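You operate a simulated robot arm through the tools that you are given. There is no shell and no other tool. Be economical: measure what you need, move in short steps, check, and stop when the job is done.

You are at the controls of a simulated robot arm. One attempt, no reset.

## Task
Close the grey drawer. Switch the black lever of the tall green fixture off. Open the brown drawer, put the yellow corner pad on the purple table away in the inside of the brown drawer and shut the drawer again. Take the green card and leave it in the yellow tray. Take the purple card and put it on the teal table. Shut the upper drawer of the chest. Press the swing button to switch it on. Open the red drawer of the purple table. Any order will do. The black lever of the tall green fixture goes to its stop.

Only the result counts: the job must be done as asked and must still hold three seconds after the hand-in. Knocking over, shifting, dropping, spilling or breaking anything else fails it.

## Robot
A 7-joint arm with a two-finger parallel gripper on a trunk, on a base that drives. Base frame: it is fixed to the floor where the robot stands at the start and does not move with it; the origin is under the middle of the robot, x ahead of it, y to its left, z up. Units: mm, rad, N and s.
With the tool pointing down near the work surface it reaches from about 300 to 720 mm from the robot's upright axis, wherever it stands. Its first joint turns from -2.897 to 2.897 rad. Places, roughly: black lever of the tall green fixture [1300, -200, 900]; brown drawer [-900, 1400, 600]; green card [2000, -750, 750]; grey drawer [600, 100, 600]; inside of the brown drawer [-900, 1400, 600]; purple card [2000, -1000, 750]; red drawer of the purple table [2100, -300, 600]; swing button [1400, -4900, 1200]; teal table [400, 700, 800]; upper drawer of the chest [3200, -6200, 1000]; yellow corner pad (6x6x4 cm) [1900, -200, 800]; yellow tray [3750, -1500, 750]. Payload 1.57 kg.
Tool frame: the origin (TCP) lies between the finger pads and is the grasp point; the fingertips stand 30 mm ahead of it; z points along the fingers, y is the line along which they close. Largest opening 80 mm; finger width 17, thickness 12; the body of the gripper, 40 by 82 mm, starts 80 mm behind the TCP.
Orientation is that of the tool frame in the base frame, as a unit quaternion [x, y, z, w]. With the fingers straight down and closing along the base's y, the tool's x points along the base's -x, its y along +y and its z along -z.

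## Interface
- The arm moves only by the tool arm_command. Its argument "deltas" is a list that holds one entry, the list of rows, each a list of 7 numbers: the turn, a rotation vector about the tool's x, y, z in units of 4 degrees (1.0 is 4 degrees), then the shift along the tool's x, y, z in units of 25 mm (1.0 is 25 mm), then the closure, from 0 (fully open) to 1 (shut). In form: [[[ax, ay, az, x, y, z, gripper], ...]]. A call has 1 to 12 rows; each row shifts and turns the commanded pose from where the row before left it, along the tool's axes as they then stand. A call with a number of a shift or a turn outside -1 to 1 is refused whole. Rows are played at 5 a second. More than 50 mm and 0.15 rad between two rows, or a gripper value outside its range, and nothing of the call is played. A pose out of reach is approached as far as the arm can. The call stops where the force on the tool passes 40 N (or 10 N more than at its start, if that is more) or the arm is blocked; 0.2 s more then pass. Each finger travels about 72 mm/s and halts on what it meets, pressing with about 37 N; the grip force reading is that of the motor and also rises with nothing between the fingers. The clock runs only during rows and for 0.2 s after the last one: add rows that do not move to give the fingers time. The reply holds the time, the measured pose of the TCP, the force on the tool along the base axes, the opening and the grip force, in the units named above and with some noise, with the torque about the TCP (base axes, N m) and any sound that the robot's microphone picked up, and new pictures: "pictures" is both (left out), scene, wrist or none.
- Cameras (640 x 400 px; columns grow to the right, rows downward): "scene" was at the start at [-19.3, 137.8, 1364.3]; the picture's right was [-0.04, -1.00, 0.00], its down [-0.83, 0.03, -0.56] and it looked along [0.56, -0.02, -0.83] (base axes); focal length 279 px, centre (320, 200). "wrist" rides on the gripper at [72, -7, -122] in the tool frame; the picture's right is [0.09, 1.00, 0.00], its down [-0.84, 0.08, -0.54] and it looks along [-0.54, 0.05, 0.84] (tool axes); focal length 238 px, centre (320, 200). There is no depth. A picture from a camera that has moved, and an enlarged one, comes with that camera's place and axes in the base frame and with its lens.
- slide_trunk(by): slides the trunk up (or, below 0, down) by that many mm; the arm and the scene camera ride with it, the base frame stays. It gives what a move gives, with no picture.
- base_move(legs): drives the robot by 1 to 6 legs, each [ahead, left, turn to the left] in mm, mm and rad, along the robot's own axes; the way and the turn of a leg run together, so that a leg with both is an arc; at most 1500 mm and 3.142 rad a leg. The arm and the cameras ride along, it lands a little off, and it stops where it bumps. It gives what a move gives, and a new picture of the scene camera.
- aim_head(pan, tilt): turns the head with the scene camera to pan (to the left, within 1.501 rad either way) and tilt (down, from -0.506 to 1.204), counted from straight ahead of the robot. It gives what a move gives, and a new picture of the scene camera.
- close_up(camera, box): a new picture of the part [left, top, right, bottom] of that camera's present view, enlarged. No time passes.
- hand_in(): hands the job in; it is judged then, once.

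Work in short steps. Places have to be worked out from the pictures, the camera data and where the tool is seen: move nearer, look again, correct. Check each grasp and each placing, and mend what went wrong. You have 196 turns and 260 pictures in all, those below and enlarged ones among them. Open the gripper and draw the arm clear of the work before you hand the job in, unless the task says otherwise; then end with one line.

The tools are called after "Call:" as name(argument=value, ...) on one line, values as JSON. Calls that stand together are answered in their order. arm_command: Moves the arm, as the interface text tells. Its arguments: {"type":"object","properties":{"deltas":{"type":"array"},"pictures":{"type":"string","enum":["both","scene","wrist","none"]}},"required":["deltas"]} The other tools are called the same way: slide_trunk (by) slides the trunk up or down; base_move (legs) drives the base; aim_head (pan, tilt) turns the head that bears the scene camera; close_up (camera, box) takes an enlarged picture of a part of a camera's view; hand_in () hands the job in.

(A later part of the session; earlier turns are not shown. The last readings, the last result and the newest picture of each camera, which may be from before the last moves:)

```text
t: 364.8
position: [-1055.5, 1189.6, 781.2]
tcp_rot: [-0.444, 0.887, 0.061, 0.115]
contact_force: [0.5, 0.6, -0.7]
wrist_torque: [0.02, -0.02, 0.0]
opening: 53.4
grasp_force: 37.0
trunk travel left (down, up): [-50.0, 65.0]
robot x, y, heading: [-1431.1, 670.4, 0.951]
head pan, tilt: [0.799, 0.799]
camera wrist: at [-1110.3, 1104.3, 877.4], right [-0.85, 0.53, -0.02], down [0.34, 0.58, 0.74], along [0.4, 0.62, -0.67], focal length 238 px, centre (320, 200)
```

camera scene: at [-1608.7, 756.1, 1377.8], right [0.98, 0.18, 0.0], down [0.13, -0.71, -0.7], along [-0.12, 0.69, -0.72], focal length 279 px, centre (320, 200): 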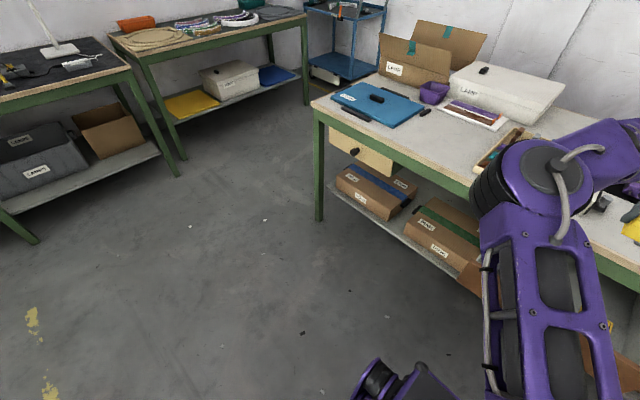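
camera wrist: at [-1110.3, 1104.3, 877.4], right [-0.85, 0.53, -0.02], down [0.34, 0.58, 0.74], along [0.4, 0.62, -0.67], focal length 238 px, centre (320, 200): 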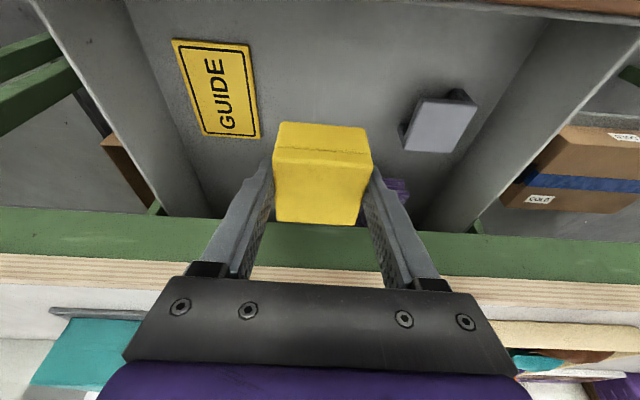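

Call:
arm_command(deltas=[[[0, 0, 0, 0.262, 0, 0.965, 1], [0, 0, 0, 0.262, 0, 0.965, 1], [0, 0, 0, 0.262, 0, 0.965, 1], [0, 0, 0, 0.262, 0, 0.965, 1], [0, 0, 0, 0, 0, 0, 1]]], pictures="wrist")

```text
t: 366.0
position: [-1057.4, 1189.3, 679.5]
tcp_rot: [-0.444, 0.887, 0.061, 0.116]
contact_force: [0.7, -1.0, -1.0]
wrist_torque: [0.02, 0.04, 0.04]
opening: 53.0
grasp_force: 37.6
trunk travel left (down, up): [-50.0, 65.0]
robot x, y, heading: [-1430.0, 663.9, 0.948]
head pan, tilt: [0.799, 0.799]
camera wrist: at [-1110.7, 1104.4, 777.4], right [-0.85, 0.53, -0.02], down [0.34, 0.58, 0.74], along [0.4, 0.62, -0.67], focal length 238 px, centre (320, 200)
```

wrist: 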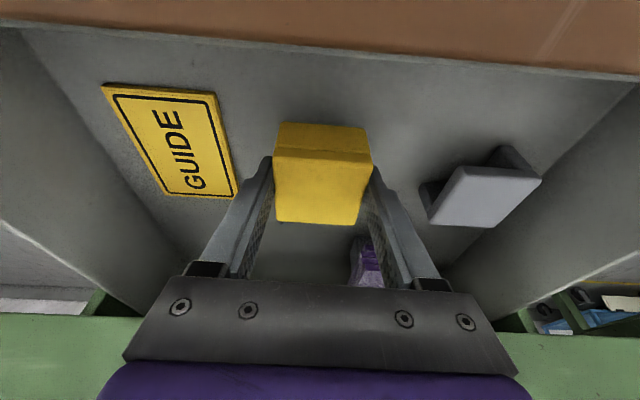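

Call:
arm_command(deltas=[[[0, 0, 0, 0.13, 0.2, 0.48, 1], [0, 0, 0, 0.13, 0, 0.48, 1], [0, 0, 0, 0.08, 0, 0.29, 1], [0, 0, 0, 0.08, 0, 0.29, 1], [0, 0, 0, 0.05, 0, 0.2, 1], [0, 0, 0, 0.05, 0, 0.2, 1], [0, 0, 0, 0.05, 0, 0.2, 1], [0, 0, 0, 0, 0, 0, 1]]], pictures="wrist")

```text
t: 366.8
position: [-1056.0, 1197.9, 662.3]
tcp_rot: [-0.442, 0.886, 0.066, 0.126]
contact_force: [0.8, 2.4, 15.2]
wrist_torque: [0.03, 0.29, -0.03]
opening: 53.1
grasp_force: 37.2
trunk travel left (down, up): [-50.0, 65.0]
robot x, y, heading: [-1428.1, 666.5, 0.945]
head pan, tilt: [0.799, 0.799]
stopped in row 3: the force on the tool passed its limit at 47 N (the readings are from after the stop); the commanded pose is now the measured one
camera wrist: at [-1112.1, 1111.4, 758.0], right [-0.85, 0.53, -0.02], down [0.33, 0.56, 0.76], along [0.41, 0.63, -0.66], focal length 238 px, centre (320, 200)
```

wrist: 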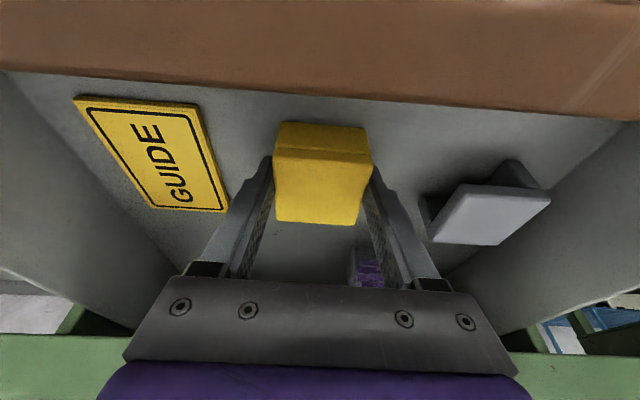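

Contact: the pad rests on the drawer floor. I release and rise slowly.

Call:
arm_command(deltas=[[[0, 0, 0, -0.02, 0, -0.08, 1], [0, 0, 0, 0, 0, 0, 0.5], [0, 0, 0, 0, 0, 0, 0.15], [0, 0, 0, 0, 0, 0, 0.15], [0, 0, 0, -0.13, 0, -0.5, 0.15], [0, 0, 0, -0.262, 0, -0.965, 0.15], [0, 0, 0, -0.262, 0, -0.965, 0.15], [0, 0, 0, -0.262, 0, -0.965, 0.15], [0, 0, 0, -0.262, 0, -0.965, 0.15], [0, 0, 0, -0.262, 0, -0.965, 0.15]]], pictures="wrist")

```text
t: 369.0
position: [-1058.6, 1194.8, 799.5]
tcp_rot: [-0.443, 0.886, 0.064, 0.123]
contact_force: [1.2, -0.3, 0.4]
wrist_torque: [0.02, 0.02, 0.04]
opening: 68.2
grasp_force: 0.1
trunk travel left (down, up): [-50.0, 65.0]
robot x, y, heading: [-1429.1, 667.8, 0.947]
head pan, tilt: [0.799, 0.799]
camera wrist: at [-1113.0, 1108.6, 896.5], right [-0.85, 0.53, -0.02], down [0.34, 0.57, 0.75], along [0.41, 0.63, -0.66], focal length 238 px, centre (320, 200)
```

wrist: 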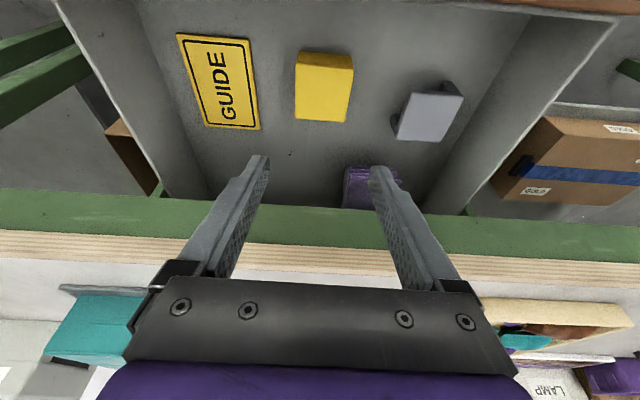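

The pad lies in the drawer. I rise a little, pull back in front of the drawer, tilt and lower the closed fingers to push.

Call:
arm_command(deltas=[[[0, 0, 0, -0.262, 0, -0.965, 0.3], [0, 0, 0, -0.262, 0, -0.965, 0.6], [0, 0, 0, 0.965, 0, -0.262, 1], [0, 0, 0, 0.965, 0, -0.262, 1], [0, 0, 0, 0.965, 0, -0.262, 1]]], pictures="none")

Call:
base_move(legs=[[-180, 0, 0]])

Call:
arm_command(deltas=[[[0, -1, 0, 0, 0, 0, 1], [0, -1, 0, 0, 0, 0, 1], [0, -1, 0, 0, 0, 0, 1], [0, -1, 0, 0, 0, 0, 1], [0, -1, 0, 0, 0, 0, 1], [0, -1, 0, 0, 0, 0, 1], [0, 0, 0, 0.63, 0, 0.777, 1], [0, 0, 0, 0.63, 0, 0.777, 1], [0, 0, 0, 0.63, 0, 0.777, 1], [0, 0, 0, 0.63, 0, 0.777, 1], [0, 0, 0, 0.63, 0, 0.777, 1], [0, 0, 0, 0, 0, 0, 1]]], pictures="wrist")

```text
t: 370.2
position: [-1104.5, 1133.2, 848.0]
tcp_rot: [-0.442, 0.886, 0.063, 0.123]
contact_force: [0.3, -0.4, -0.4]
wrist_torque: [0.01, 0.0, 0.01]
opening: 0.0
grasp_force: 21.2
trunk travel left (down, up): [-50.0, 65.0]
robot x, y, heading: [-1426.1, 667.5, 0.946]
head pan, tilt: [0.799, 0.799]
```

```text
t: 371.7
position: [-1208.2, 987.9, 847.3]
tcp_rot: [-0.442, 0.886, 0.064, 0.122]
contact_force: [0.1, 0.5, 0.3]
wrist_torque: [0.05, 0.01, 0.0]
opening: 0.0
grasp_force: 21.5
trunk travel left (down, up): [-50.0, 65.0]
robot x, y, heading: [-1529.0, 524.6, 0.95]
head pan, tilt: [0.799, 0.799]
camera scene: at [-1713.4, 610.3, 1377.8], right [0.98, 0.18, 0.0], down [0.13, -0.71, -0.7], along [-0.12, 0.69, -0.72], focal length 279 px, centre (320, 200)
```

scene: 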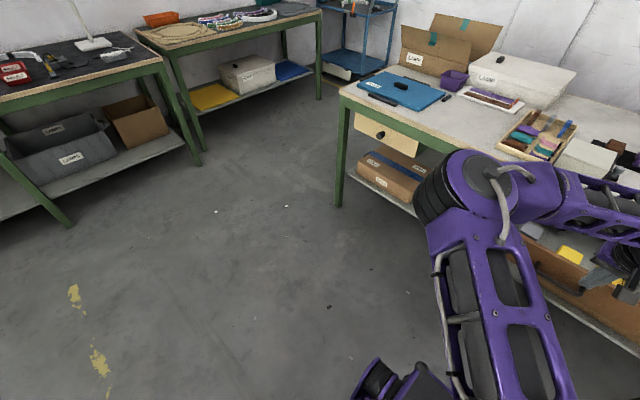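

```text
t: 374.3
position: [-1207.1, 990.0, 723.8]
tcp_rot: [-0.419, 0.842, 0.155, 0.304]
contact_force: [-0.3, -0.5, -0.7]
wrist_torque: [0.0, 0.01, 0.02]
opening: 0.0
grasp_force: 20.8
trunk travel left (down, up): [-50.0, 65.0]
robot x, y, heading: [-1531.8, 520.0, 0.947]
head pan, tilt: [0.799, 0.799]
camera wrist: at [-1281.1, 879.0, 769.7], right [-0.84, 0.54, -0.05], down [0.12, 0.28, 0.95], along [0.53, 0.79, -0.3], focal length 238 px, centre (320, 200)
```

wrist: 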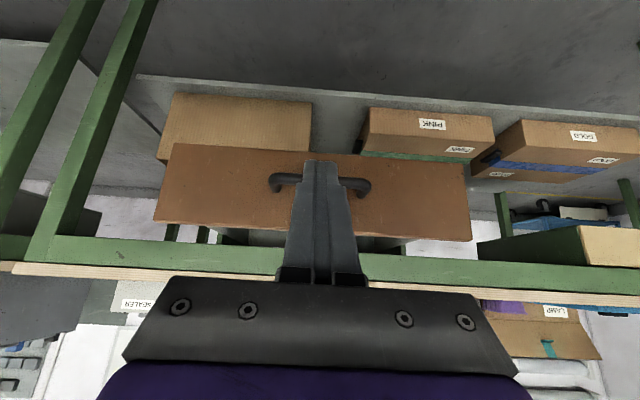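

Centred in front of the handle. I lower 35 mm and push by driving ahead, finishing with the arm.

Call:
arm_command(deltas=[[[0, 0, 0, 0.45, 0, 0.55, 1], [0, 0, 0, 0.45, 0, 0.55, 1]]], pictures="none")

Call:
base_move(legs=[[270, 0, 0]])

Call:
arm_command(deltas=[[[0, 0, 0, 0, 0, 0, 1]]], pictures="wrist")

```text
t: 374.9
position: [-1207.6, 989.8, 687.4]
tcp_rot: [-0.419, 0.841, 0.154, 0.304]
contact_force: [1.8, -0.1, -1.2]
wrist_torque: [-0.01, 0.0, 0.01]
opening: 0.0
grasp_force: 21.3
trunk travel left (down, up): [-50.0, 65.0]
robot x, y, heading: [-1533.8, 522.1, 0.947]
head pan, tilt: [0.799, 0.799]
```

```text
t: 376.8
position: [-1051.2, 1208.6, 689.0]
tcp_rot: [-0.419, 0.841, 0.155, 0.304]
contact_force: [-0.8, -0.9, 0.0]
wrist_torque: [-0.03, 0.01, -0.04]
opening: 0.0
grasp_force: 21.1
trunk travel left (down, up): [-50.0, 65.0]
robot x, y, heading: [-1378.3, 740.9, 0.95]
head pan, tilt: [0.799, 0.799]
camera scene: at [-1556.8, 828.1, 1377.8], right [0.98, 0.17, 0.0], down [0.13, -0.71, -0.7], along [-0.12, 0.69, -0.72], focal length 279 px, centre (320, 200)
```

scene: 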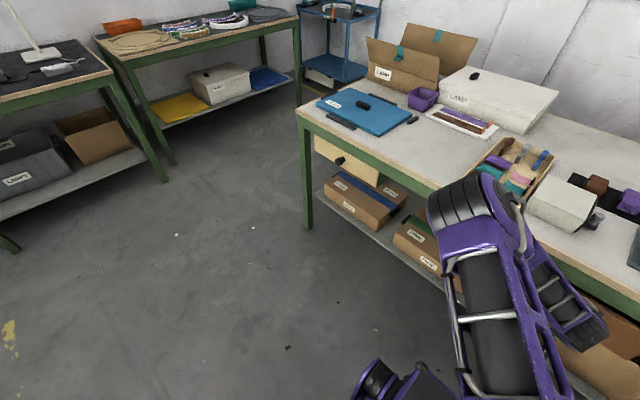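

```text
t: 377.2
position: [-1050.5, 1208.3, 687.8]
tcp_rot: [-0.419, 0.841, 0.154, 0.305]
contact_force: [1.0, 0.6, 0.4]
wrist_torque: [0.01, 0.04, -0.02]
opening: 0.0
grasp_force: 21.5
trunk travel left (down, up): [-50.0, 65.0]
robot x, y, heading: [-1378.0, 739.1, 0.949]
head pan, tilt: [0.799, 0.799]
camera wrist: at [-1124.6, 1097.5, 734.6], right [-0.84, 0.54, -0.05], down [0.12, 0.28, 0.95], along [0.53, 0.79, -0.3], focal length 238 px, centre (320, 200)
```

wrist: 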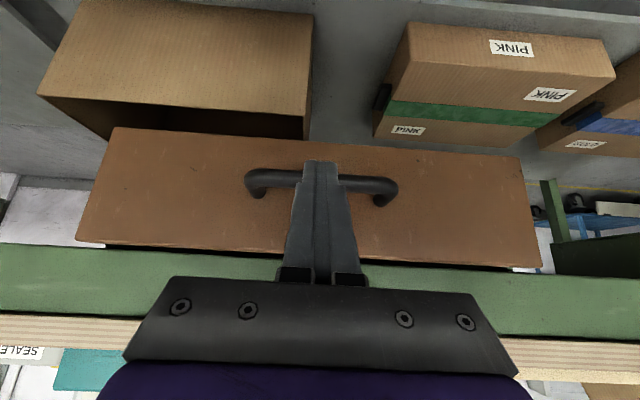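

Drawer nearly closed. I push the rest with the arm.

Call:
arm_command(deltas=[[[0, 0, 0, -0.766, 0, 0.643, 1], [0, 0, 0, -0.766, 0, 0.643, 1], [0, 0, 0, -0.5, 0, 0.42, 1], [0, 0, 0, -0.5, 0, 0.42, 1], [0, 0, 0, -0.5, 0, 0.42, 1]]], pictures="wrist")

```text
t: 377.7
position: [-1031.3, 1232.8, 686.8]
tcp_rot: [-0.42, 0.842, 0.152, 0.302]
contact_force: [-11.9, -12.5, 15.7]
wrist_torque: [-0.08, 0.08, 0.07]
opening: 0.0
grasp_force: 21.5
trunk travel left (down, up): [-50.0, 65.0]
robot x, y, heading: [-1378.2, 737.2, 0.951]
head pan, tilt: [0.799, 0.799]
stopped in row 2: the force on the tool passed its limit at 58 N (the readings are from after the stop); the commanded pose is now the measured one
camera wrist: at [-1105.7, 1122.8, 734.9], right [-0.84, 0.54, -0.05], down [0.12, 0.29, 0.95], along [0.53, 0.79, -0.31], focal length 238 px, centre (320, 200)
```

wrist: 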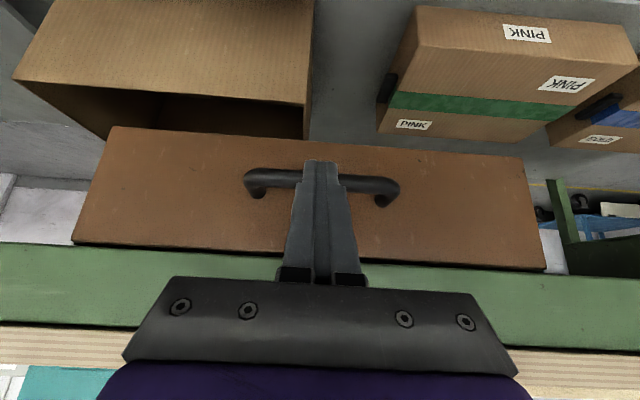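

Call:
arm_command(deltas=[[[0, 0, 0, -0.3, 0, 0.25, 1], [0, 0, 0, -0.3, 0, 0.25, 1], [0, 0, 0, -0.3, 0, 0.25, 1]]], pictures="none")

Call:
arm_command(deltas=[[[0, 0, 0, 0.766, 0, -0.643, 1], [0, 0, 0, 0.766, 0, -0.643, 1], [0, 0, 0, 0.766, 0, -0.643, 1], [0, 0, 0, 0.766, 0, -0.643, 1], [0, 0, 0, -0.643, 0, -0.766, 1], [0, 0, 0, -0.643, 0, -0.766, 1]]], pictures="wrist")

```text
t: 378.0
position: [-1031.0, 1233.8, 682.0]
tcp_rot: [-0.42, 0.844, 0.15, 0.299]
contact_force: [-2.4, -4.8, 0.2]
wrist_torque: [-0.04, 0.05, 0.0]
opening: 0.2
grasp_force: 21.3
trunk travel left (down, up): [-50.0, 65.0]
robot x, y, heading: [-1374.8, 740.9, 0.948]
head pan, tilt: [0.799, 0.799]
stopped in row 1: the force on the tool passed its limit at 48 N (the readings are from after the stop); the commanded pose is now the measured one
```

```text
t: 379.4
position: [-1089.9, 1152.7, 735.6]
tcp_rot: [-0.422, 0.843, 0.151, 0.297]
contact_force: [-1.2, 0.6, 0.4]
wrist_torque: [-0.03, -0.01, 0.02]
opening: 0.0
grasp_force: 21.2
trunk travel left (down, up): [-50.0, 65.0]
robot x, y, heading: [-1376.4, 741.7, 0.949]
head pan, tilt: [0.799, 0.799]
camera wrist: at [-1164.1, 1044.3, 784.5], right [-0.84, 0.54, -0.05], down [0.13, 0.29, 0.95], along [0.53, 0.79, -0.31], focal length 238 px, centre (320, 200)
```

wrist: 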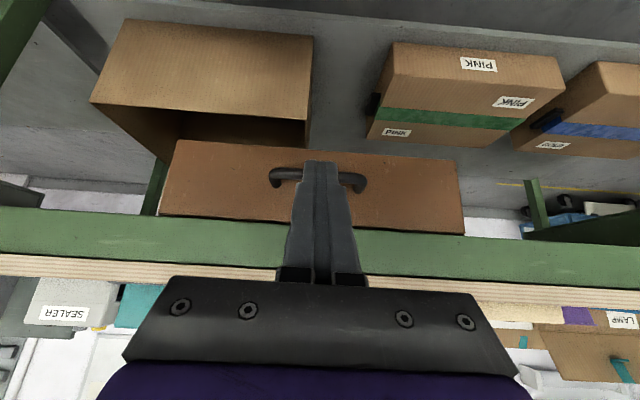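

The drawer is shut at its stop. Next the purple card: I raise the arm, turn along the aisle and drive back to the cards.

Call:
arm_command(deltas=[[[0, 0, 0, -0.643, 0, -0.766, 1], [0, 0, 0, -0.643, 0, -0.766, 1], [0, 0, 0, -0.643, 0, -0.766, 1], [0, 0, 0, -0.643, 0, -0.766, 1], [0, 0, 0, -0.643, 0, -0.766, 1], [0, 0, 0, -0.643, 0, -0.766, 1], [0, 0, 0, -0.643, 0, -0.766, 1], [0, 0, 0, -0.643, 0, -0.766, 1], [0, 0, 0, -0.643, 0, -0.766, 0.5], [0, 0, 0, -0.643, 0, -0.766, 0], [0, 0, 0, -0.643, 0, -0.766, 0]]], pictures="none")

Call:
base_move(legs=[[0, 0, -1.565], [1500, 0, 0], [1200, 0, 0]])

```text
t: 381.8
position: [-1003.4, 1084.1, 987.9]
tcp_rot: [-0.328, 0.886, 0.104, 0.311]
contact_force: [1.5, -0.2, -0.6]
wrist_torque: [-0.02, -0.01, 0.01]
opening: 79.7
grasp_force: 0.0
trunk travel left (down, up): [-50.0, 65.0]
robot x, y, heading: [-1374.9, 733.0, 0.945]
head pan, tilt: [0.799, 0.799]
stopped in row 11: the arm was blocked; the commanded pose is now the measured one
```

```text
t: 398.8
position: [1175.0, -1200.4, 989.4]
tcp_rot: [0.394, 0.858, -0.146, 0.294]
contact_force: [0.5, 0.1, 0.4]
wrist_torque: [-0.02, -0.02, 0.01]
opening: 79.9
grasp_force: 0.1
trunk travel left (down, up): [-50.0, 65.0]
robot x, y, heading: [827.6, -827.7, -0.627]
head pan, tilt: [0.799, 0.799]
camera scene: at [913.7, -634.3, 1377.1], right [0.33, -0.94, 0.0], down [-0.68, -0.24, -0.69], along [0.65, 0.23, -0.72], focal length 279 px, centre (320, 200)
```

scene: 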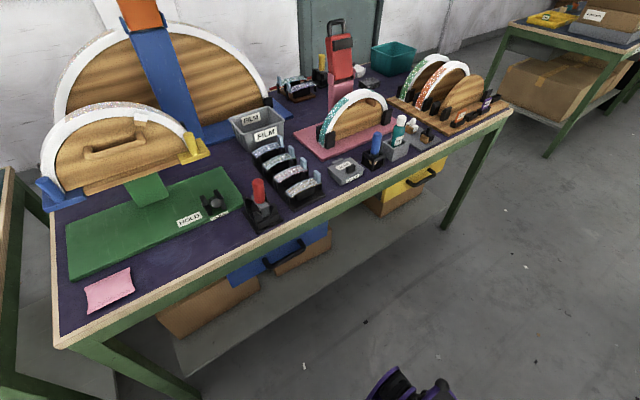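

Passing the purple table; all looks as left (black lever down toward me). I drive on to the cards and face the table.

Call:
base_move(legs=[[1075, 0, 0], [0, 0, 1.577], [120, 0, 0]])

Call:
arm_command(deltas=[[[0, 0, 0, 0, 0, 0, 0]]], pictures="wrist")

```text
t: 409.1
position: [2151.0, -1026.4, 989.5]
tcp_rot: [-0.324, 0.887, 0.104, 0.312]
contact_force: [-0.2, 0.3, 1.0]
wrist_torque: [0.02, 0.01, -0.01]
opening: 80.0
grasp_force: 0.1
trunk travel left (down, up): [-50.0, 65.0]
robot x, y, heading: [1780.1, -1369.8, 0.939]
head pan, tilt: [0.799, 0.799]
camera scene: at [1584.7, -1282.3, 1378.6], right [0.95, 0.32, 0.0], down [0.23, -0.67, -0.7], along [-0.23, 0.67, -0.71], focal length 279 px, centre (320, 200)
```

scene: 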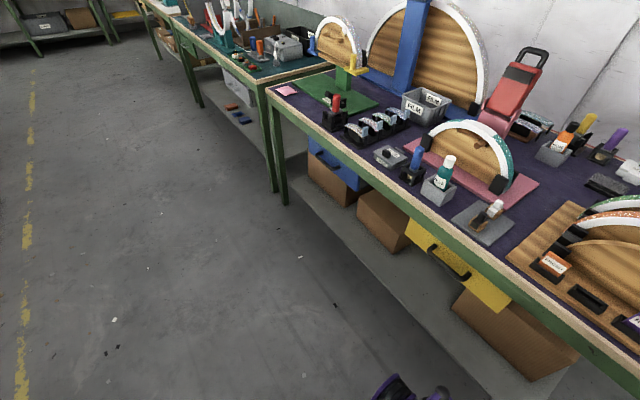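

```text
t: 409.5
position: [2153.8, -1028.7, 989.6]
tcp_rot: [-0.323, 0.887, 0.104, 0.312]
contact_force: [0.5, -0.4, -0.2]
wrist_torque: [0.03, -0.04, 0.04]
opening: 79.7
grasp_force: 0.1
trunk travel left (down, up): [-50.0, 65.0]
robot x, y, heading: [1777.8, -1369.8, 0.942]
head pan, tilt: [0.799, 0.799]
camera wrist: at [2055.7, -1115.8, 1039.7], right [-0.69, 0.72, -0.07], down [0.19, 0.28, 0.94], along [0.7, 0.64, -0.32], focal length 238 px, centre (320, 200)
```

wrist: 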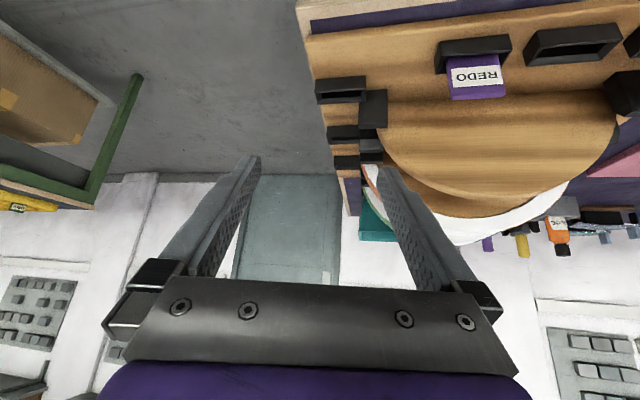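

I correct the tool's yaw, shift toward the purple card and set the tool vertical.

Call:
arm_command(deltas=[[[-0.624, 0, -0.782, 0, 1, 0, 0], [-0.624, 0, -0.782, 0, 1, 0, 0], [-0.624, 0, -0.782, 0, 1, 0, 0], [-0.624, 0, -0.782, 0, 1, 0, 0], [0, 0, 0, 0, 0.8, 0, 0], [0, 1, 0, 0, 0, 0, 0], [0, 1, 0, 0, 0, 0, 0], [0, 1, 0, 0, 0, 0, 0], [0, 1, 0, 0, 0, 0, 0], [0, 1, 0, 0, 0, 0, 0], [0, 1, 0, 0, 0, 0, 0], [0, 1, 0, 0, 0, 0, 0]]], pictures="none")

Call:
arm_command(deltas=[[[0, 1, 0, 0, 0, 0, 0], [0, 1, 0, 0, 0, 0, 0], [0, 0.6, 0, 0, 0, 0, 0], [0, 0, 0, -1, 0, 0, 0], [0, 0, 0, -1, 0, 0, 0], [0, 0, 0, 0, 0, 0, 0]]], pictures="wrist")

```text
t: 412.1
position: [2062.6, -946.0, 986.7]
tcp_rot: [-0.467, 0.88, 0.035, 0.082]
contact_force: [0.7, -0.7, 1.1]
wrist_torque: [-0.02, -0.01, 0.0]
opening: 80.2
grasp_force: 0.0
trunk travel left (down, up): [-50.0, 65.0]
robot x, y, heading: [1780.4, -1369.8, 0.941]
head pan, tilt: [0.799, 0.799]
```

```text
t: 413.5
position: [2093.4, -904.7, 987.1]
tcp_rot: [-0.468, 0.884, -0.008, 0.002]
contact_force: [0.2, 0.5, 0.8]
wrist_torque: [-0.03, -0.01, 0.0]
opening: 80.3
grasp_force: 0.0
trunk travel left (down, up): [-50.0, 65.0]
robot x, y, heading: [1778.6, -1371.7, 0.943]
head pan, tilt: [0.799, 0.799]
camera wrist: at [2057.3, -965.1, 1109.1], right [-0.88, 0.48, -0.02], down [0.4, 0.74, 0.54], along [0.27, 0.46, -0.84], focal length 238 px, centre (320, 200)
```

wrist: 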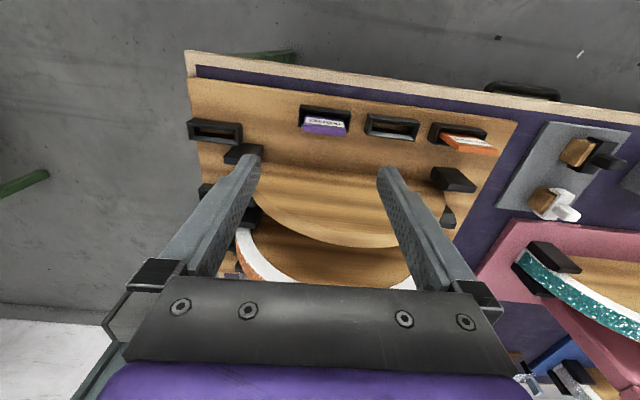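

Over the REDO card. I rotate 4°, narrow the opening to 56 mm and descend to just above the holder rim.

Call:
arm_command(deltas=[[[0, 0, 1, 0.1, 0.1, 0, 0.3], [0, 0, 0, 0, 0, 1, 0.3], [0, 0, 0, 0, 0, 1, 0.3], [0, 0, 0, 0, 0, 1, 0.3], [0, 0, 0, 0, 0, 0, 0.3]]], pictures="wrist")

```text
t: 414.7
position: [2089.9, -905.7, 911.9]
tcp_rot: [-0.437, 0.9, -0.008, 0.002]
contact_force: [-0.5, 0.5, -0.6]
wrist_torque: [-0.05, 0.03, -0.02]
opening: 56.0
grasp_force: 0.2
trunk travel left (down, up): [-50.0, 65.0]
robot x, y, heading: [1779.5, -1369.2, 0.938]
head pan, tilt: [0.799, 0.799]
camera wrist: at [2049.9, -964.4, 1033.3], right [-0.84, 0.54, -0.02], down [0.45, 0.71, 0.54], along [0.3, 0.44, -0.84], focal length 238 px, centre (320, 200)
```

wrist: 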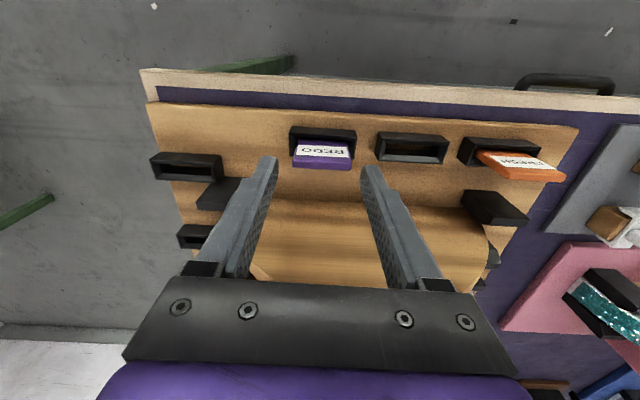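

Call:
arm_command(deltas=[[[0, 0, 0, -0.12, 0, 0.8, 0.3], [0, 0, 0, 0, 0, 0.8, 0.3], [0, 0, 0, 0, 0, 0, 0.6], [0, 0, 0, 0, 0, 0, 1], [0, 0, 0, 0, 0, 0, 1], [0, 0, 0, 0, 0, 0, 1]]], pictures="wrist")

```text
t: 416.1
position: [2091.0, -903.1, 871.6]
tcp_rot: [-0.438, 0.899, -0.008, 0.002]
contact_force: [-2.2, 3.2, -1.4]
wrist_torque: [0.17, 0.18, -0.03]
opening: 42.4
grasp_force: 36.7
trunk travel left (down, up): [-50.0, 65.0]
robot x, y, heading: [1774.5, -1370.5, 0.939]
head pan, tilt: [0.799, 0.799]
camera wrist: at [2052.0, -962.1, 993.4], right [-0.84, 0.54, -0.02], down [0.45, 0.71, 0.54], along [0.3, 0.44, -0.84], focal length 238 px, centre (320, 200)
```

wrist: 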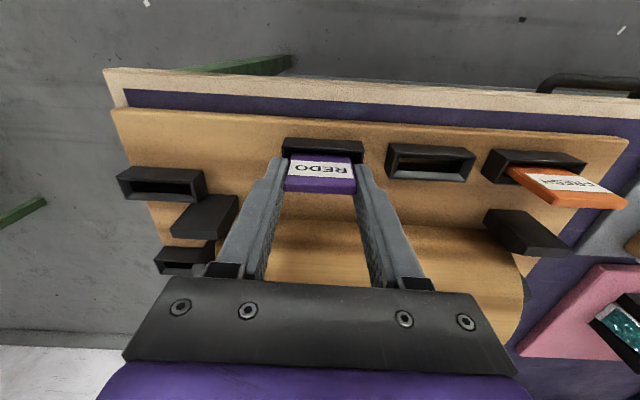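

The purple card is gripped. I lift it, back off and drive back along the aisle to the right end of the teal table.

Call:
arm_command(deltas=[[[0, 0, 0, 0, 0, -0.6, 1], [0, 0, 0, 0, 0, -0.8, 1], [0, 0, 0, 0, 0, -1, 1], [0, 0, 0, 0, 0, -1, 1], [0, 0, 0, 0, 0, -1, 1], [0, 0, 0, 0, 0, -1, 1]]], pictures="none")

Call:
base_move(legs=[[-130, 0, 0], [0, 0, 1.575], [1500, 0, 0], [100, 0, 0], [0, 0, -1.57]])

Call:
aim_head(pan=0.5, tilt=0.7)

```text
t: 417.5
position: [2090.1, -901.7, 1006.9]
tcp_rot: [-0.437, 0.9, -0.009, 0.002]
contact_force: [0.2, 0.2, 0.1]
wrist_torque: [-0.01, -0.03, -0.02]
opening: 42.3
grasp_force: 37.5
trunk travel left (down, up): [-50.0, 65.0]
robot x, y, heading: [1776.7, -1369.2, 0.938]
head pan, tilt: [0.799, 0.799]
```

```text
t: 434.5
position: [744.9, -60.3, 1006.6]
tcp_rot: [-0.424, 0.905, -0.008, 0.002]
contact_force: [0.4, 1.4, -0.7]
wrist_torque: [0.03, 0.01, -0.03]
opening: 42.3
grasp_force: 36.9
trunk travel left (down, up): [-50.0, 65.0]
robot x, y, heading: [415.7, -513.5, 0.917]
head pan, tilt: [0.799, 0.799]
camera scene: at [241.2, -422.3, 1377.8], right [0.99, 0.14, 0.0], down [0.1, -0.71, -0.7], along [-0.1, 0.69, -0.72], focal length 279 px, centre (320, 200)
```

scene: 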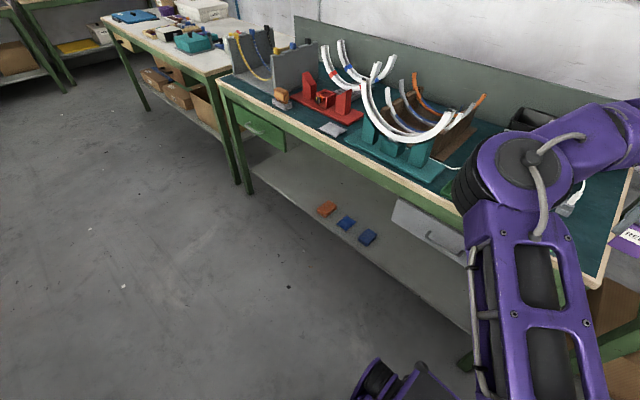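

```text
t: 435.3
position: [743.7, -59.1, 1007.2]
tcp_rot: [-0.424, 0.905, -0.009, 0.001]
contact_force: [0.6, 0.4, -0.5]
wrist_torque: [0.01, 0.0, 0.04]
opening: 42.3
grasp_force: 37.0
trunk travel left (down, up): [-50.0, 65.0]
robot x, y, heading: [418.1, -515.7, 0.913]
head pan, tilt: [0.499, 0.7]
camera scene: at [265.9, -418.3, 1386.0], right [0.99, -0.16, 0.0], down [-0.1, -0.64, -0.76], along [0.12, 0.76, -0.64], focal length 279 px, centre (320, 200)
```

scene: 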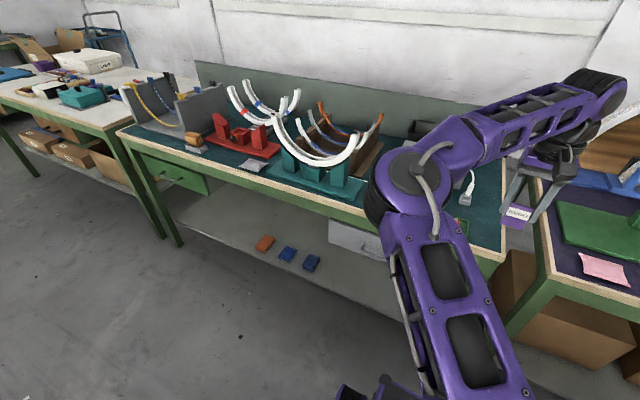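

The free strip at the right end of the teal table is ahead. I drive a bit closer and look down.

Call:
base_move(legs=[[130, 0, 0.03]])

Call:
arm_command(deltas=[[[0, 0, 0, -1, 0, 0, 1], [0, 0, 0, -1, 0, 0, 1]]], pictures="wrist")

```text
t: 436.6
position: [809.2, 55.7, 1006.5]
tcp_rot: [-0.439, 0.899, -0.007, 0.002]
contact_force: [-0.2, 0.6, 0.7]
wrist_torque: [0.01, 0.01, -0.03]
opening: 42.3
grasp_force: 37.0
trunk travel left (down, up): [-50.0, 65.0]
robot x, y, heading: [501.2, -413.6, 0.94]
head pan, tilt: [0.499, 0.7]
camera scene: at [341.5, -318.4, 1386.0], right [0.99, -0.13, 0.0], down [-0.08, -0.64, -0.77], along [0.1, 0.76, -0.64], focal length 279 px, centre (320, 200)
```

scene: 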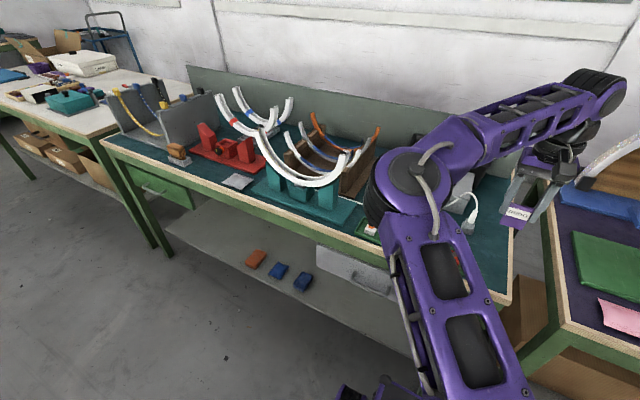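

```text
t: 437.1
position: [838.8, 93.5, 1007.5]
tcp_rot: [-0.439, 0.899, -0.008, 0.002]
contact_force: [-0.1, -0.8, -0.7]
wrist_torque: [0.02, -0.02, 0.0]
opening: 42.4
grasp_force: 36.5
trunk travel left (down, up): [-50.0, 65.0]
robot x, y, heading: [495.8, -412.6, 0.945]
head pan, tilt: [0.499, 0.7]
camera wrist: at [799.8, 35.6, 1128.9], right [-0.84, 0.54, -0.02], down [0.45, 0.71, 0.54], along [0.3, 0.44, -0.84], focal length 238 px, centre (320, 200)
```

wrist: 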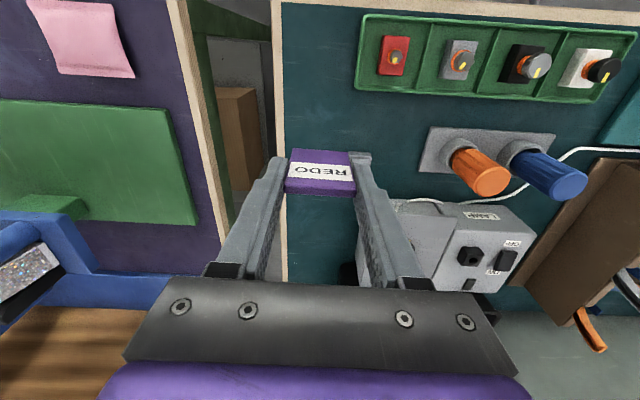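

Straight below is a free strip of the teal table between the green tray and the table end. I lower the card there.

Call:
arm_command(deltas=[[[0, 0, 0, -0.8, 0, 0.9, 1], [0, 0, 0, 0, 0, 1, 1], [0, 0, 0, 0, 0, 1, 1], [0, 0, 0, 0, 0, 1, 1], [0, 0, 0, 0, 0, 0.9, 1], [0, 0, 0, 0, 0, 0, 1]]], pictures="wrist")

```text
t: 438.6
position: [853.3, 107.8, 886.1]
tcp_rot: [-0.438, 0.899, -0.008, 0.002]
contact_force: [0.4, 0.5, -0.9]
wrist_torque: [0.0, 0.01, 0.0]
opening: 42.3
grasp_force: 36.4
trunk travel left (down, up): [-50.0, 65.0]
robot x, y, heading: [499.6, -413.8, 0.943]
head pan, tilt: [0.499, 0.7]
camera wrist: at [813.3, 49.7, 1007.2], right [-0.84, 0.54, -0.02], down [0.45, 0.71, 0.54], along [0.3, 0.45, -0.84], focal length 238 px, centre (320, 200)
```

wrist: 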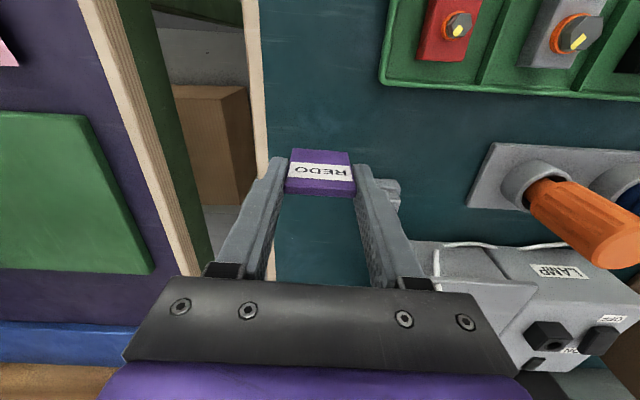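

Call:
arm_command(deltas=[[[0, 0, 0, 0.3, 0, 0.3, 1], [0, 0, 0, 0, 0, 0.2, 1], [0, 0, 0, 0, 0, 0.2, 1], [0, 0, 0, 0, 0, 0.2, 1], [0, 0, 0, 0, 0, 0.2, 1], [0, 0, 0, 0, 0, 0.2, 1], [0, 0, 0, 0, 0, 0.2, 1], [0, 0, 0, 0, 0, 0, 1]]], pictures="none")

```text
t: 440.2
position: [849.4, 102.3, 857.4]
tcp_rot: [-0.438, 0.899, -0.006, 0.008]
contact_force: [-4.1, -4.8, 17.8]
wrist_torque: [-0.06, 0.52, 0.1]
opening: 42.6
grasp_force: 36.6
trunk travel left (down, up): [-50.0, 65.0]
robot x, y, heading: [499.0, -410.4, 0.945]
head pan, tilt: [0.499, 0.7]
stopped in row 8: the force on the tool passed its limit at 42 N (the readings are from after the stop); the commanded pose is now the measured one
```

Contact with the table. I relieve pressure, release gently and rise.

Call:
arm_command(deltas=[[[0, 0, 0, 0, 0, -0.1, 1], [0, 0, 0, 0, 0, 0, 0.6], [0, 0, 0, 0, 0, 0, 0.35], [0, 0, 0, 0, 0, 0, 0.3], [0, 0, 0, 0, 0, -0.5, 0.3], [0, 0, 0, 0, 0, -1, 0.3], [0, 0, 0, 0, 0, -1, 0.3], [0, 0, 0, 0, 0, -1, 0.3], [0, 0, 0, 0, 0, -1, 0.3], [0, 0, 0, 0, 0, -1, 0.3], [0, 0, 0, 0, 0, -1, 0.3]]], pictures="both")

```text
t: 442.6
position: [847.8, 102.8, 1019.8]
tcp_rot: [-0.438, 0.899, -0.006, 0.006]
contact_force: [0.0, 0.6, -0.3]
wrist_torque: [-0.03, -0.01, 0.04]
opening: 56.2
grasp_force: 0.1
trunk travel left (down, up): [-50.0, 65.0]
robot x, y, heading: [497.7, -410.1, 0.943]
head pan, tilt: [0.499, 0.7]
camera scene: at [341.5, -318.3, 1386.0], right [0.99, -0.13, 0.0], down [-0.08, -0.64, -0.76], along [0.1, 0.76, -0.64], focal length 279 px, centre (320, 200)
camera wrist: at [806.8, 44.6, 1139.8], right [-0.84, 0.54, -0.02], down [0.45, 0.71, 0.54], along [0.31, 0.45, -0.84], focal length 238 px, centre (320, 200)
```

scene: 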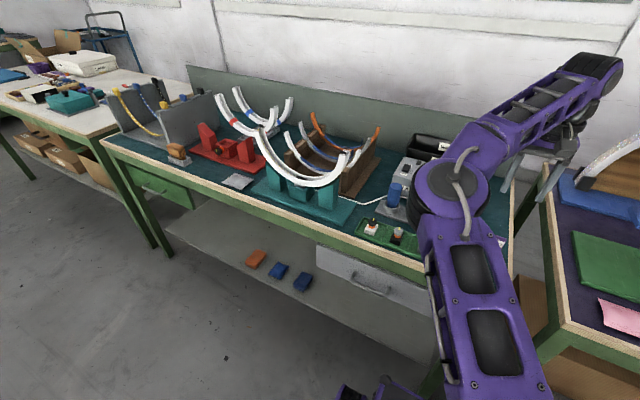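
wrist: 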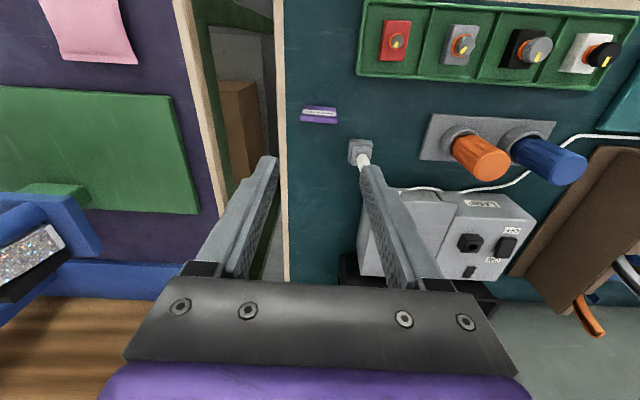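

The purple card stands on the teal table and the grey drawer is shut. Now to the swing button: I drive down the aisle toward the open area beyond the chair.

Call:
base_move(legs=[[-200, 0, 0], [0, 0, -1.57], [1400, 0, 0], [1350, 0, 0]])

Call:
aim_head(pan=-0.9, tilt=0.3)

```text
t: 461.1
position: [3118.7, -2542.1, 1018.1]
tcp_rot: [0.329, 0.944, -0.01, -0.001]
contact_force: [-0.4, -0.2, -0.1]
wrist_torque: [0.01, -0.04, -0.02]
opening: 55.9
grasp_force: 0.0
trunk travel left (down, up): [-50.0, 65.0]
robot x, y, heading: [2601.9, -2185.8, -0.64]
head pan, tilt: [0.499, 0.7]
camera scene: at [2698.7, -2035.3, 1386.1], right [-0.14, -0.99, 0.0], down [-0.64, 0.09, -0.76], along [0.76, -0.1, -0.64], focal length 279 px, centre (320, 200)
```

scene: 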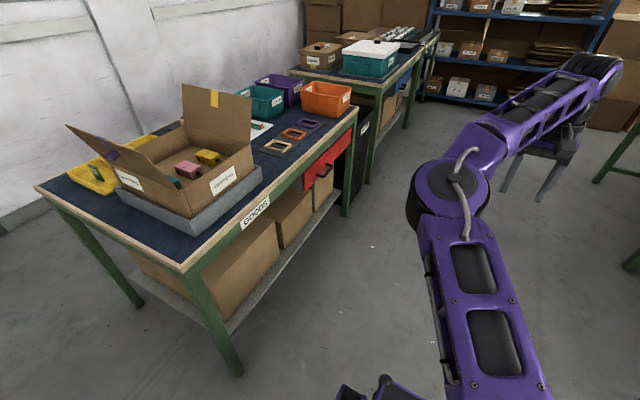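

```text
t: 462.6
position: [3119.8, -2544.5, 1017.2]
tcp_rot: [0.328, 0.944, -0.009, -0.001]
contact_force: [-0.2, -0.1, -0.1]
wrist_torque: [0.01, -0.02, 0.01]
opening: 56.0
grasp_force: 0.0
trunk travel left (down, up): [-50.0, 65.0]
robot x, y, heading: [2603.8, -2190.1, -0.642]
head pan, tilt: [-0.901, 0.3]
camera scene: at [2617.9, -2117.2, 1422.1], right [-1.0, -0.04, 0.0], down [-0.01, 0.3, -0.96], along [0.03, -0.95, -0.3], focal length 279 px, centre (320, 200)
```

scene: 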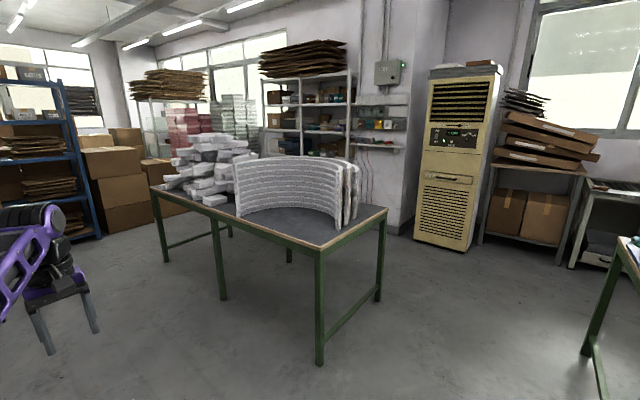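

The cream air unit with a control panel is at about (1375,-5020), facing this way. I turn toward the far wall and drive through the open floor between the tables.

Call:
base_move(legs=[[90, 0, 0], [0, 0, -1.55], [1300, 0, 0], [1030, 0, 0]])

Call:
aim_head(pan=0.5, tilt=0.2)

```text
t: 478.6
position: [1018.1, -4677.5, 1019.1]
tcp_rot: [0.894, 0.449, -0.006, -0.007]
contact_force: [0.6, -0.2, -0.4]
wrist_torque: [0.0, 0.02, 0.01]
opening: 56.2
grasp_force: 0.0
trunk travel left (down, up): [-50.0, 65.0]
robot x, y, heading: [1351.9, -4150.8, -2.174]
head pan, tilt: [-0.901, 0.3]
camera scene: at [1427.8, -4164.0, 1422.2], right [-0.07, 1.0, 0.0], down [0.3, 0.02, -0.96], along [-0.95, -0.06, -0.3], focal length 279 px, centre (320, 200)
```

scene: 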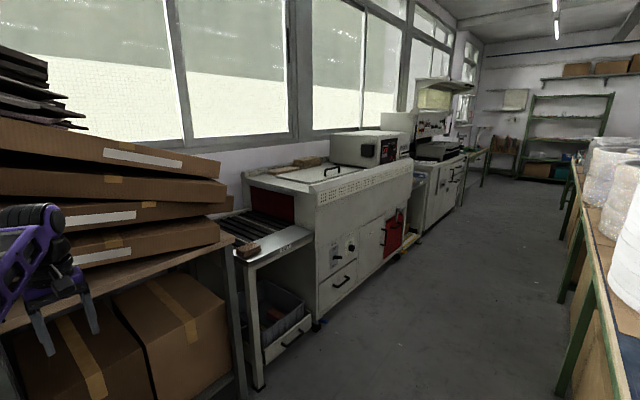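

```text
t: 480.1
position: [1017.6, -4678.6, 1018.7]
tcp_rot: [0.894, 0.449, -0.007, -0.006]
contact_force: [-0.1, -0.2, -0.3]
wrist_torque: [-0.02, -0.01, 0.0]
opening: 55.7
grasp_force: 0.0
trunk travel left (down, up): [-50.0, 65.0]
robot x, y, heading: [1356.4, -4155.3, -2.174]
head pan, tilt: [0.499, 0.201]
camera scene: at [1511.1, -4250.6, 1431.5], right [-0.99, 0.11, 0.0], down [0.02, 0.2, -0.98], along [-0.1, -0.97, -0.2], focal length 279 px, centre (320, 200)
```

scene: 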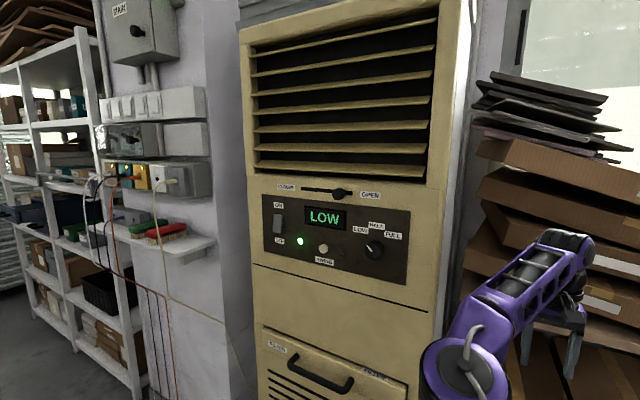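

The control panel is right ahead. I enlarge it to read the labels.

Call:
close_up(camera="scene", box=[250, 170, 420, 290])

```text
3.33 times, centred on (335, 230) of scene
camera zoom: at [1511.1, -4250.6, 1431.5], right [-0.99, 0.11, 0.0], down [0.02, 0.2, -0.98], along [-0.1, -0.97, -0.2], focal length 931 px, centre (270, 100)
```

zoom: 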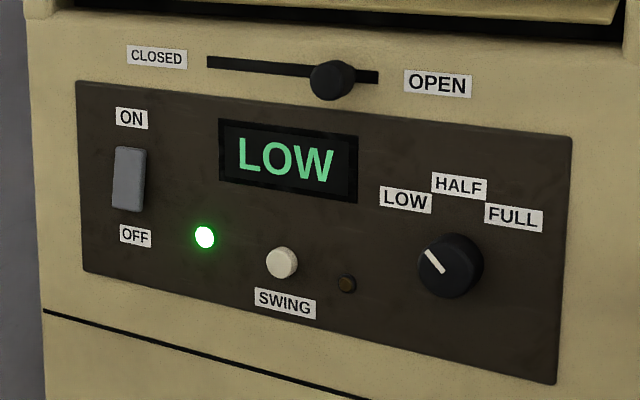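

The SWING button is the pale round one, with its small lamp dark. I retract the arm, strafe left to face it squarely and look again.

Call:
arm_command(deltas=[[[0, 0, 0, 1, 0, 0, 0.6], [0, 0, 0, 1, 0, 0, 1], [0, 0, 0, 1, 0, 0, 1], [0, 0, 0, 1, 0, 0, 1], [0, 0, 0, 1, 0, 0, 1], [0, 0, 0, 1, 0, 0, 1]]], pictures="none")

Call:
base_move(legs=[[0, 560, 0]])

Call:
aim_head(pan=0.2, tilt=0.3)

```text
t: 481.5
position: [1106.4, -4556.3, 1018.6]
tcp_rot: [0.894, 0.449, -0.005, -0.007]
contact_force: [-0.5, 0.2, 1.1]
wrist_torque: [0.03, 0.01, 0.0]
opening: 0.0
grasp_force: 21.3
trunk travel left (down, up): [-50.0, 65.0]
robot x, y, heading: [1352.5, -4152.1, -2.172]
head pan, tilt: [0.499, 0.201]
```

```text
t: 487.4
position: [1564.8, -4872.9, 1017.8]
tcp_rot: [0.893, 0.45, -0.007, -0.006]
contact_force: [0.6, -0.8, -0.2]
wrist_torque: [-0.02, -0.01, 0.02]
opening: 0.0
grasp_force: 21.3
trunk travel left (down, up): [-50.0, 65.0]
robot x, y, heading: [1809.8, -4466.1, -2.174]
head pan, tilt: [0.499, 0.201]
camera scene: at [1968.4, -4564.8, 1431.5], right [-0.99, 0.1, 0.0], down [0.02, 0.2, -0.98], along [-0.1, -0.97, -0.2], focal length 279 px, centre (320, 200)
```

scene: 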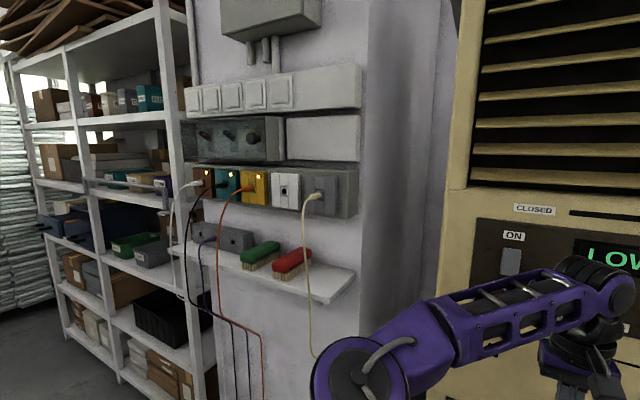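

```text
t: 488.2
position: [1565.4, -4873.4, 1016.4]
tcp_rot: [0.893, 0.449, -0.007, -0.007]
contact_force: [0.3, -0.6, 0.9]
wrist_torque: [0.02, 0.0, 0.02]
opening: 0.0
grasp_force: 21.3
trunk travel left (down, up): [-50.0, 65.0]
robot x, y, heading: [1813.1, -4469.7, -2.179]
head pan, tilt: [0.201, 0.3]
camera scene: at [1941.6, -4558.1, 1422.2], right [-0.92, 0.39, 0.0], down [0.12, 0.27, -0.96], along [-0.37, -0.88, -0.3], focal length 279 px, centre (320, 200)
```

scene: 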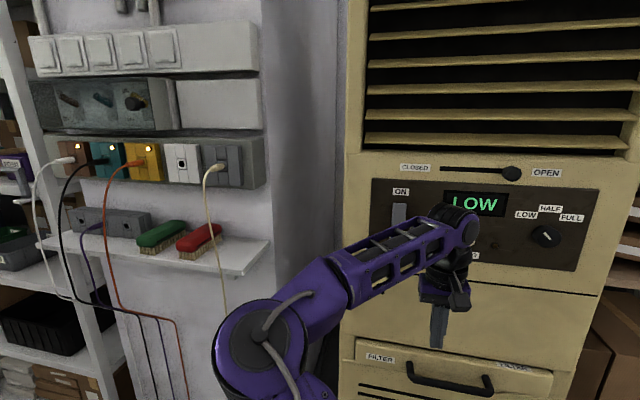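

The button should be at about (1429,-4950,1160). I back off a little, raise the hand and tilt it to horizontal for pressing.

Call:
base_move(legs=[[-90, 0, 0]])

Call:
arm_command(deltas=[[[0, -1, 0, -0.3, 0, -1, 1], [0, -1, 0, -0.4, 0, -1, 1], [0, -1, 0, -0.5, 0, -1, 1], [0, -1, 0, -0.7, 0, -0.8, 1], [0, -1, 0, -0.7, 0, -0.8, 1], [0, -1, 0, -0.7, 0, -0.7, 1], [0, -1, 0, 0, 0, 0, 1], [0, -1, 0, 0, 0, 0, 1], [0, -1, 0, 0, 0, 0, 1], [0, -1, 0, 0, 0, 0, 1], [0, -1, 0, 0, 0, 0, 1], [0, -1, 0, 0, 0, 0, 1]]], pictures="both")

```text
t: 489.3
position: [1616.3, -4798.9, 1017.5]
tcp_rot: [0.893, 0.45, -0.006, -0.007]
contact_force: [1.2, -0.3, 0.4]
wrist_torque: [0.02, 0.01, -0.02]
opening: 0.0
grasp_force: 21.0
trunk travel left (down, up): [-50.0, 65.0]
robot x, y, heading: [1865.6, -4394.8, -2.173]
head pan, tilt: [0.201, 0.3]
camera scene: at [1991.9, -4484.6, 1422.2], right [-0.92, 0.39, 0.0], down [0.12, 0.27, -0.96], along [-0.37, -0.88, -0.3], focal length 279 px, centre (320, 200)
```

scene: 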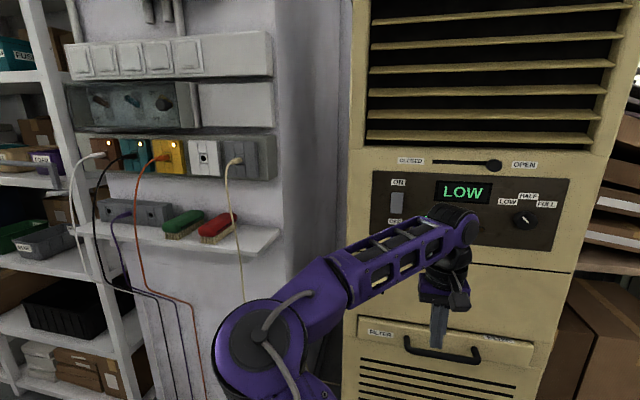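

```text
t: 491.9
position: [1583.3, -4847.5, 1165.0]
tcp_rot: [0.813, 0.415, -0.369, 0.177]
contact_force: [0.6, 0.2, -0.4]
wrist_torque: [-0.01, 0.04, 0.01]
opening: 0.0
grasp_force: 21.6
trunk travel left (down, up): [-50.0, 65.0]
robot x, y, heading: [1861.0, -4395.8, -2.17]
head pan, tilt: [0.201, 0.3]
camera scene: at [1991.9, -4484.5, 1422.2], right [-0.92, 0.39, 0.0], down [0.12, 0.27, -0.96], along [-0.37, -0.88, -0.3], focal length 279 px, centre (320, 200)
camera wrist: at [1661.1, -4731.9, 1191.1], right [0.84, -0.54, -0.09], down [-0.01, -0.18, 0.98], along [-0.55, -0.82, -0.16], focal length 238 px, centre (320, 200)
```

scene: 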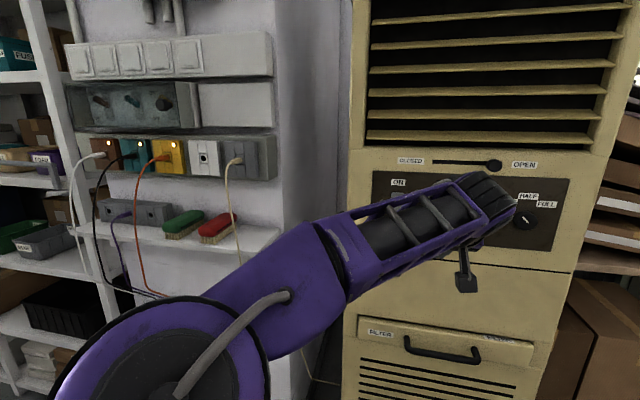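
wrist: 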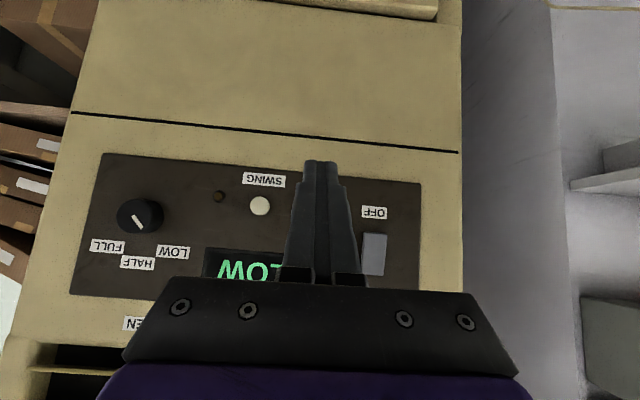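

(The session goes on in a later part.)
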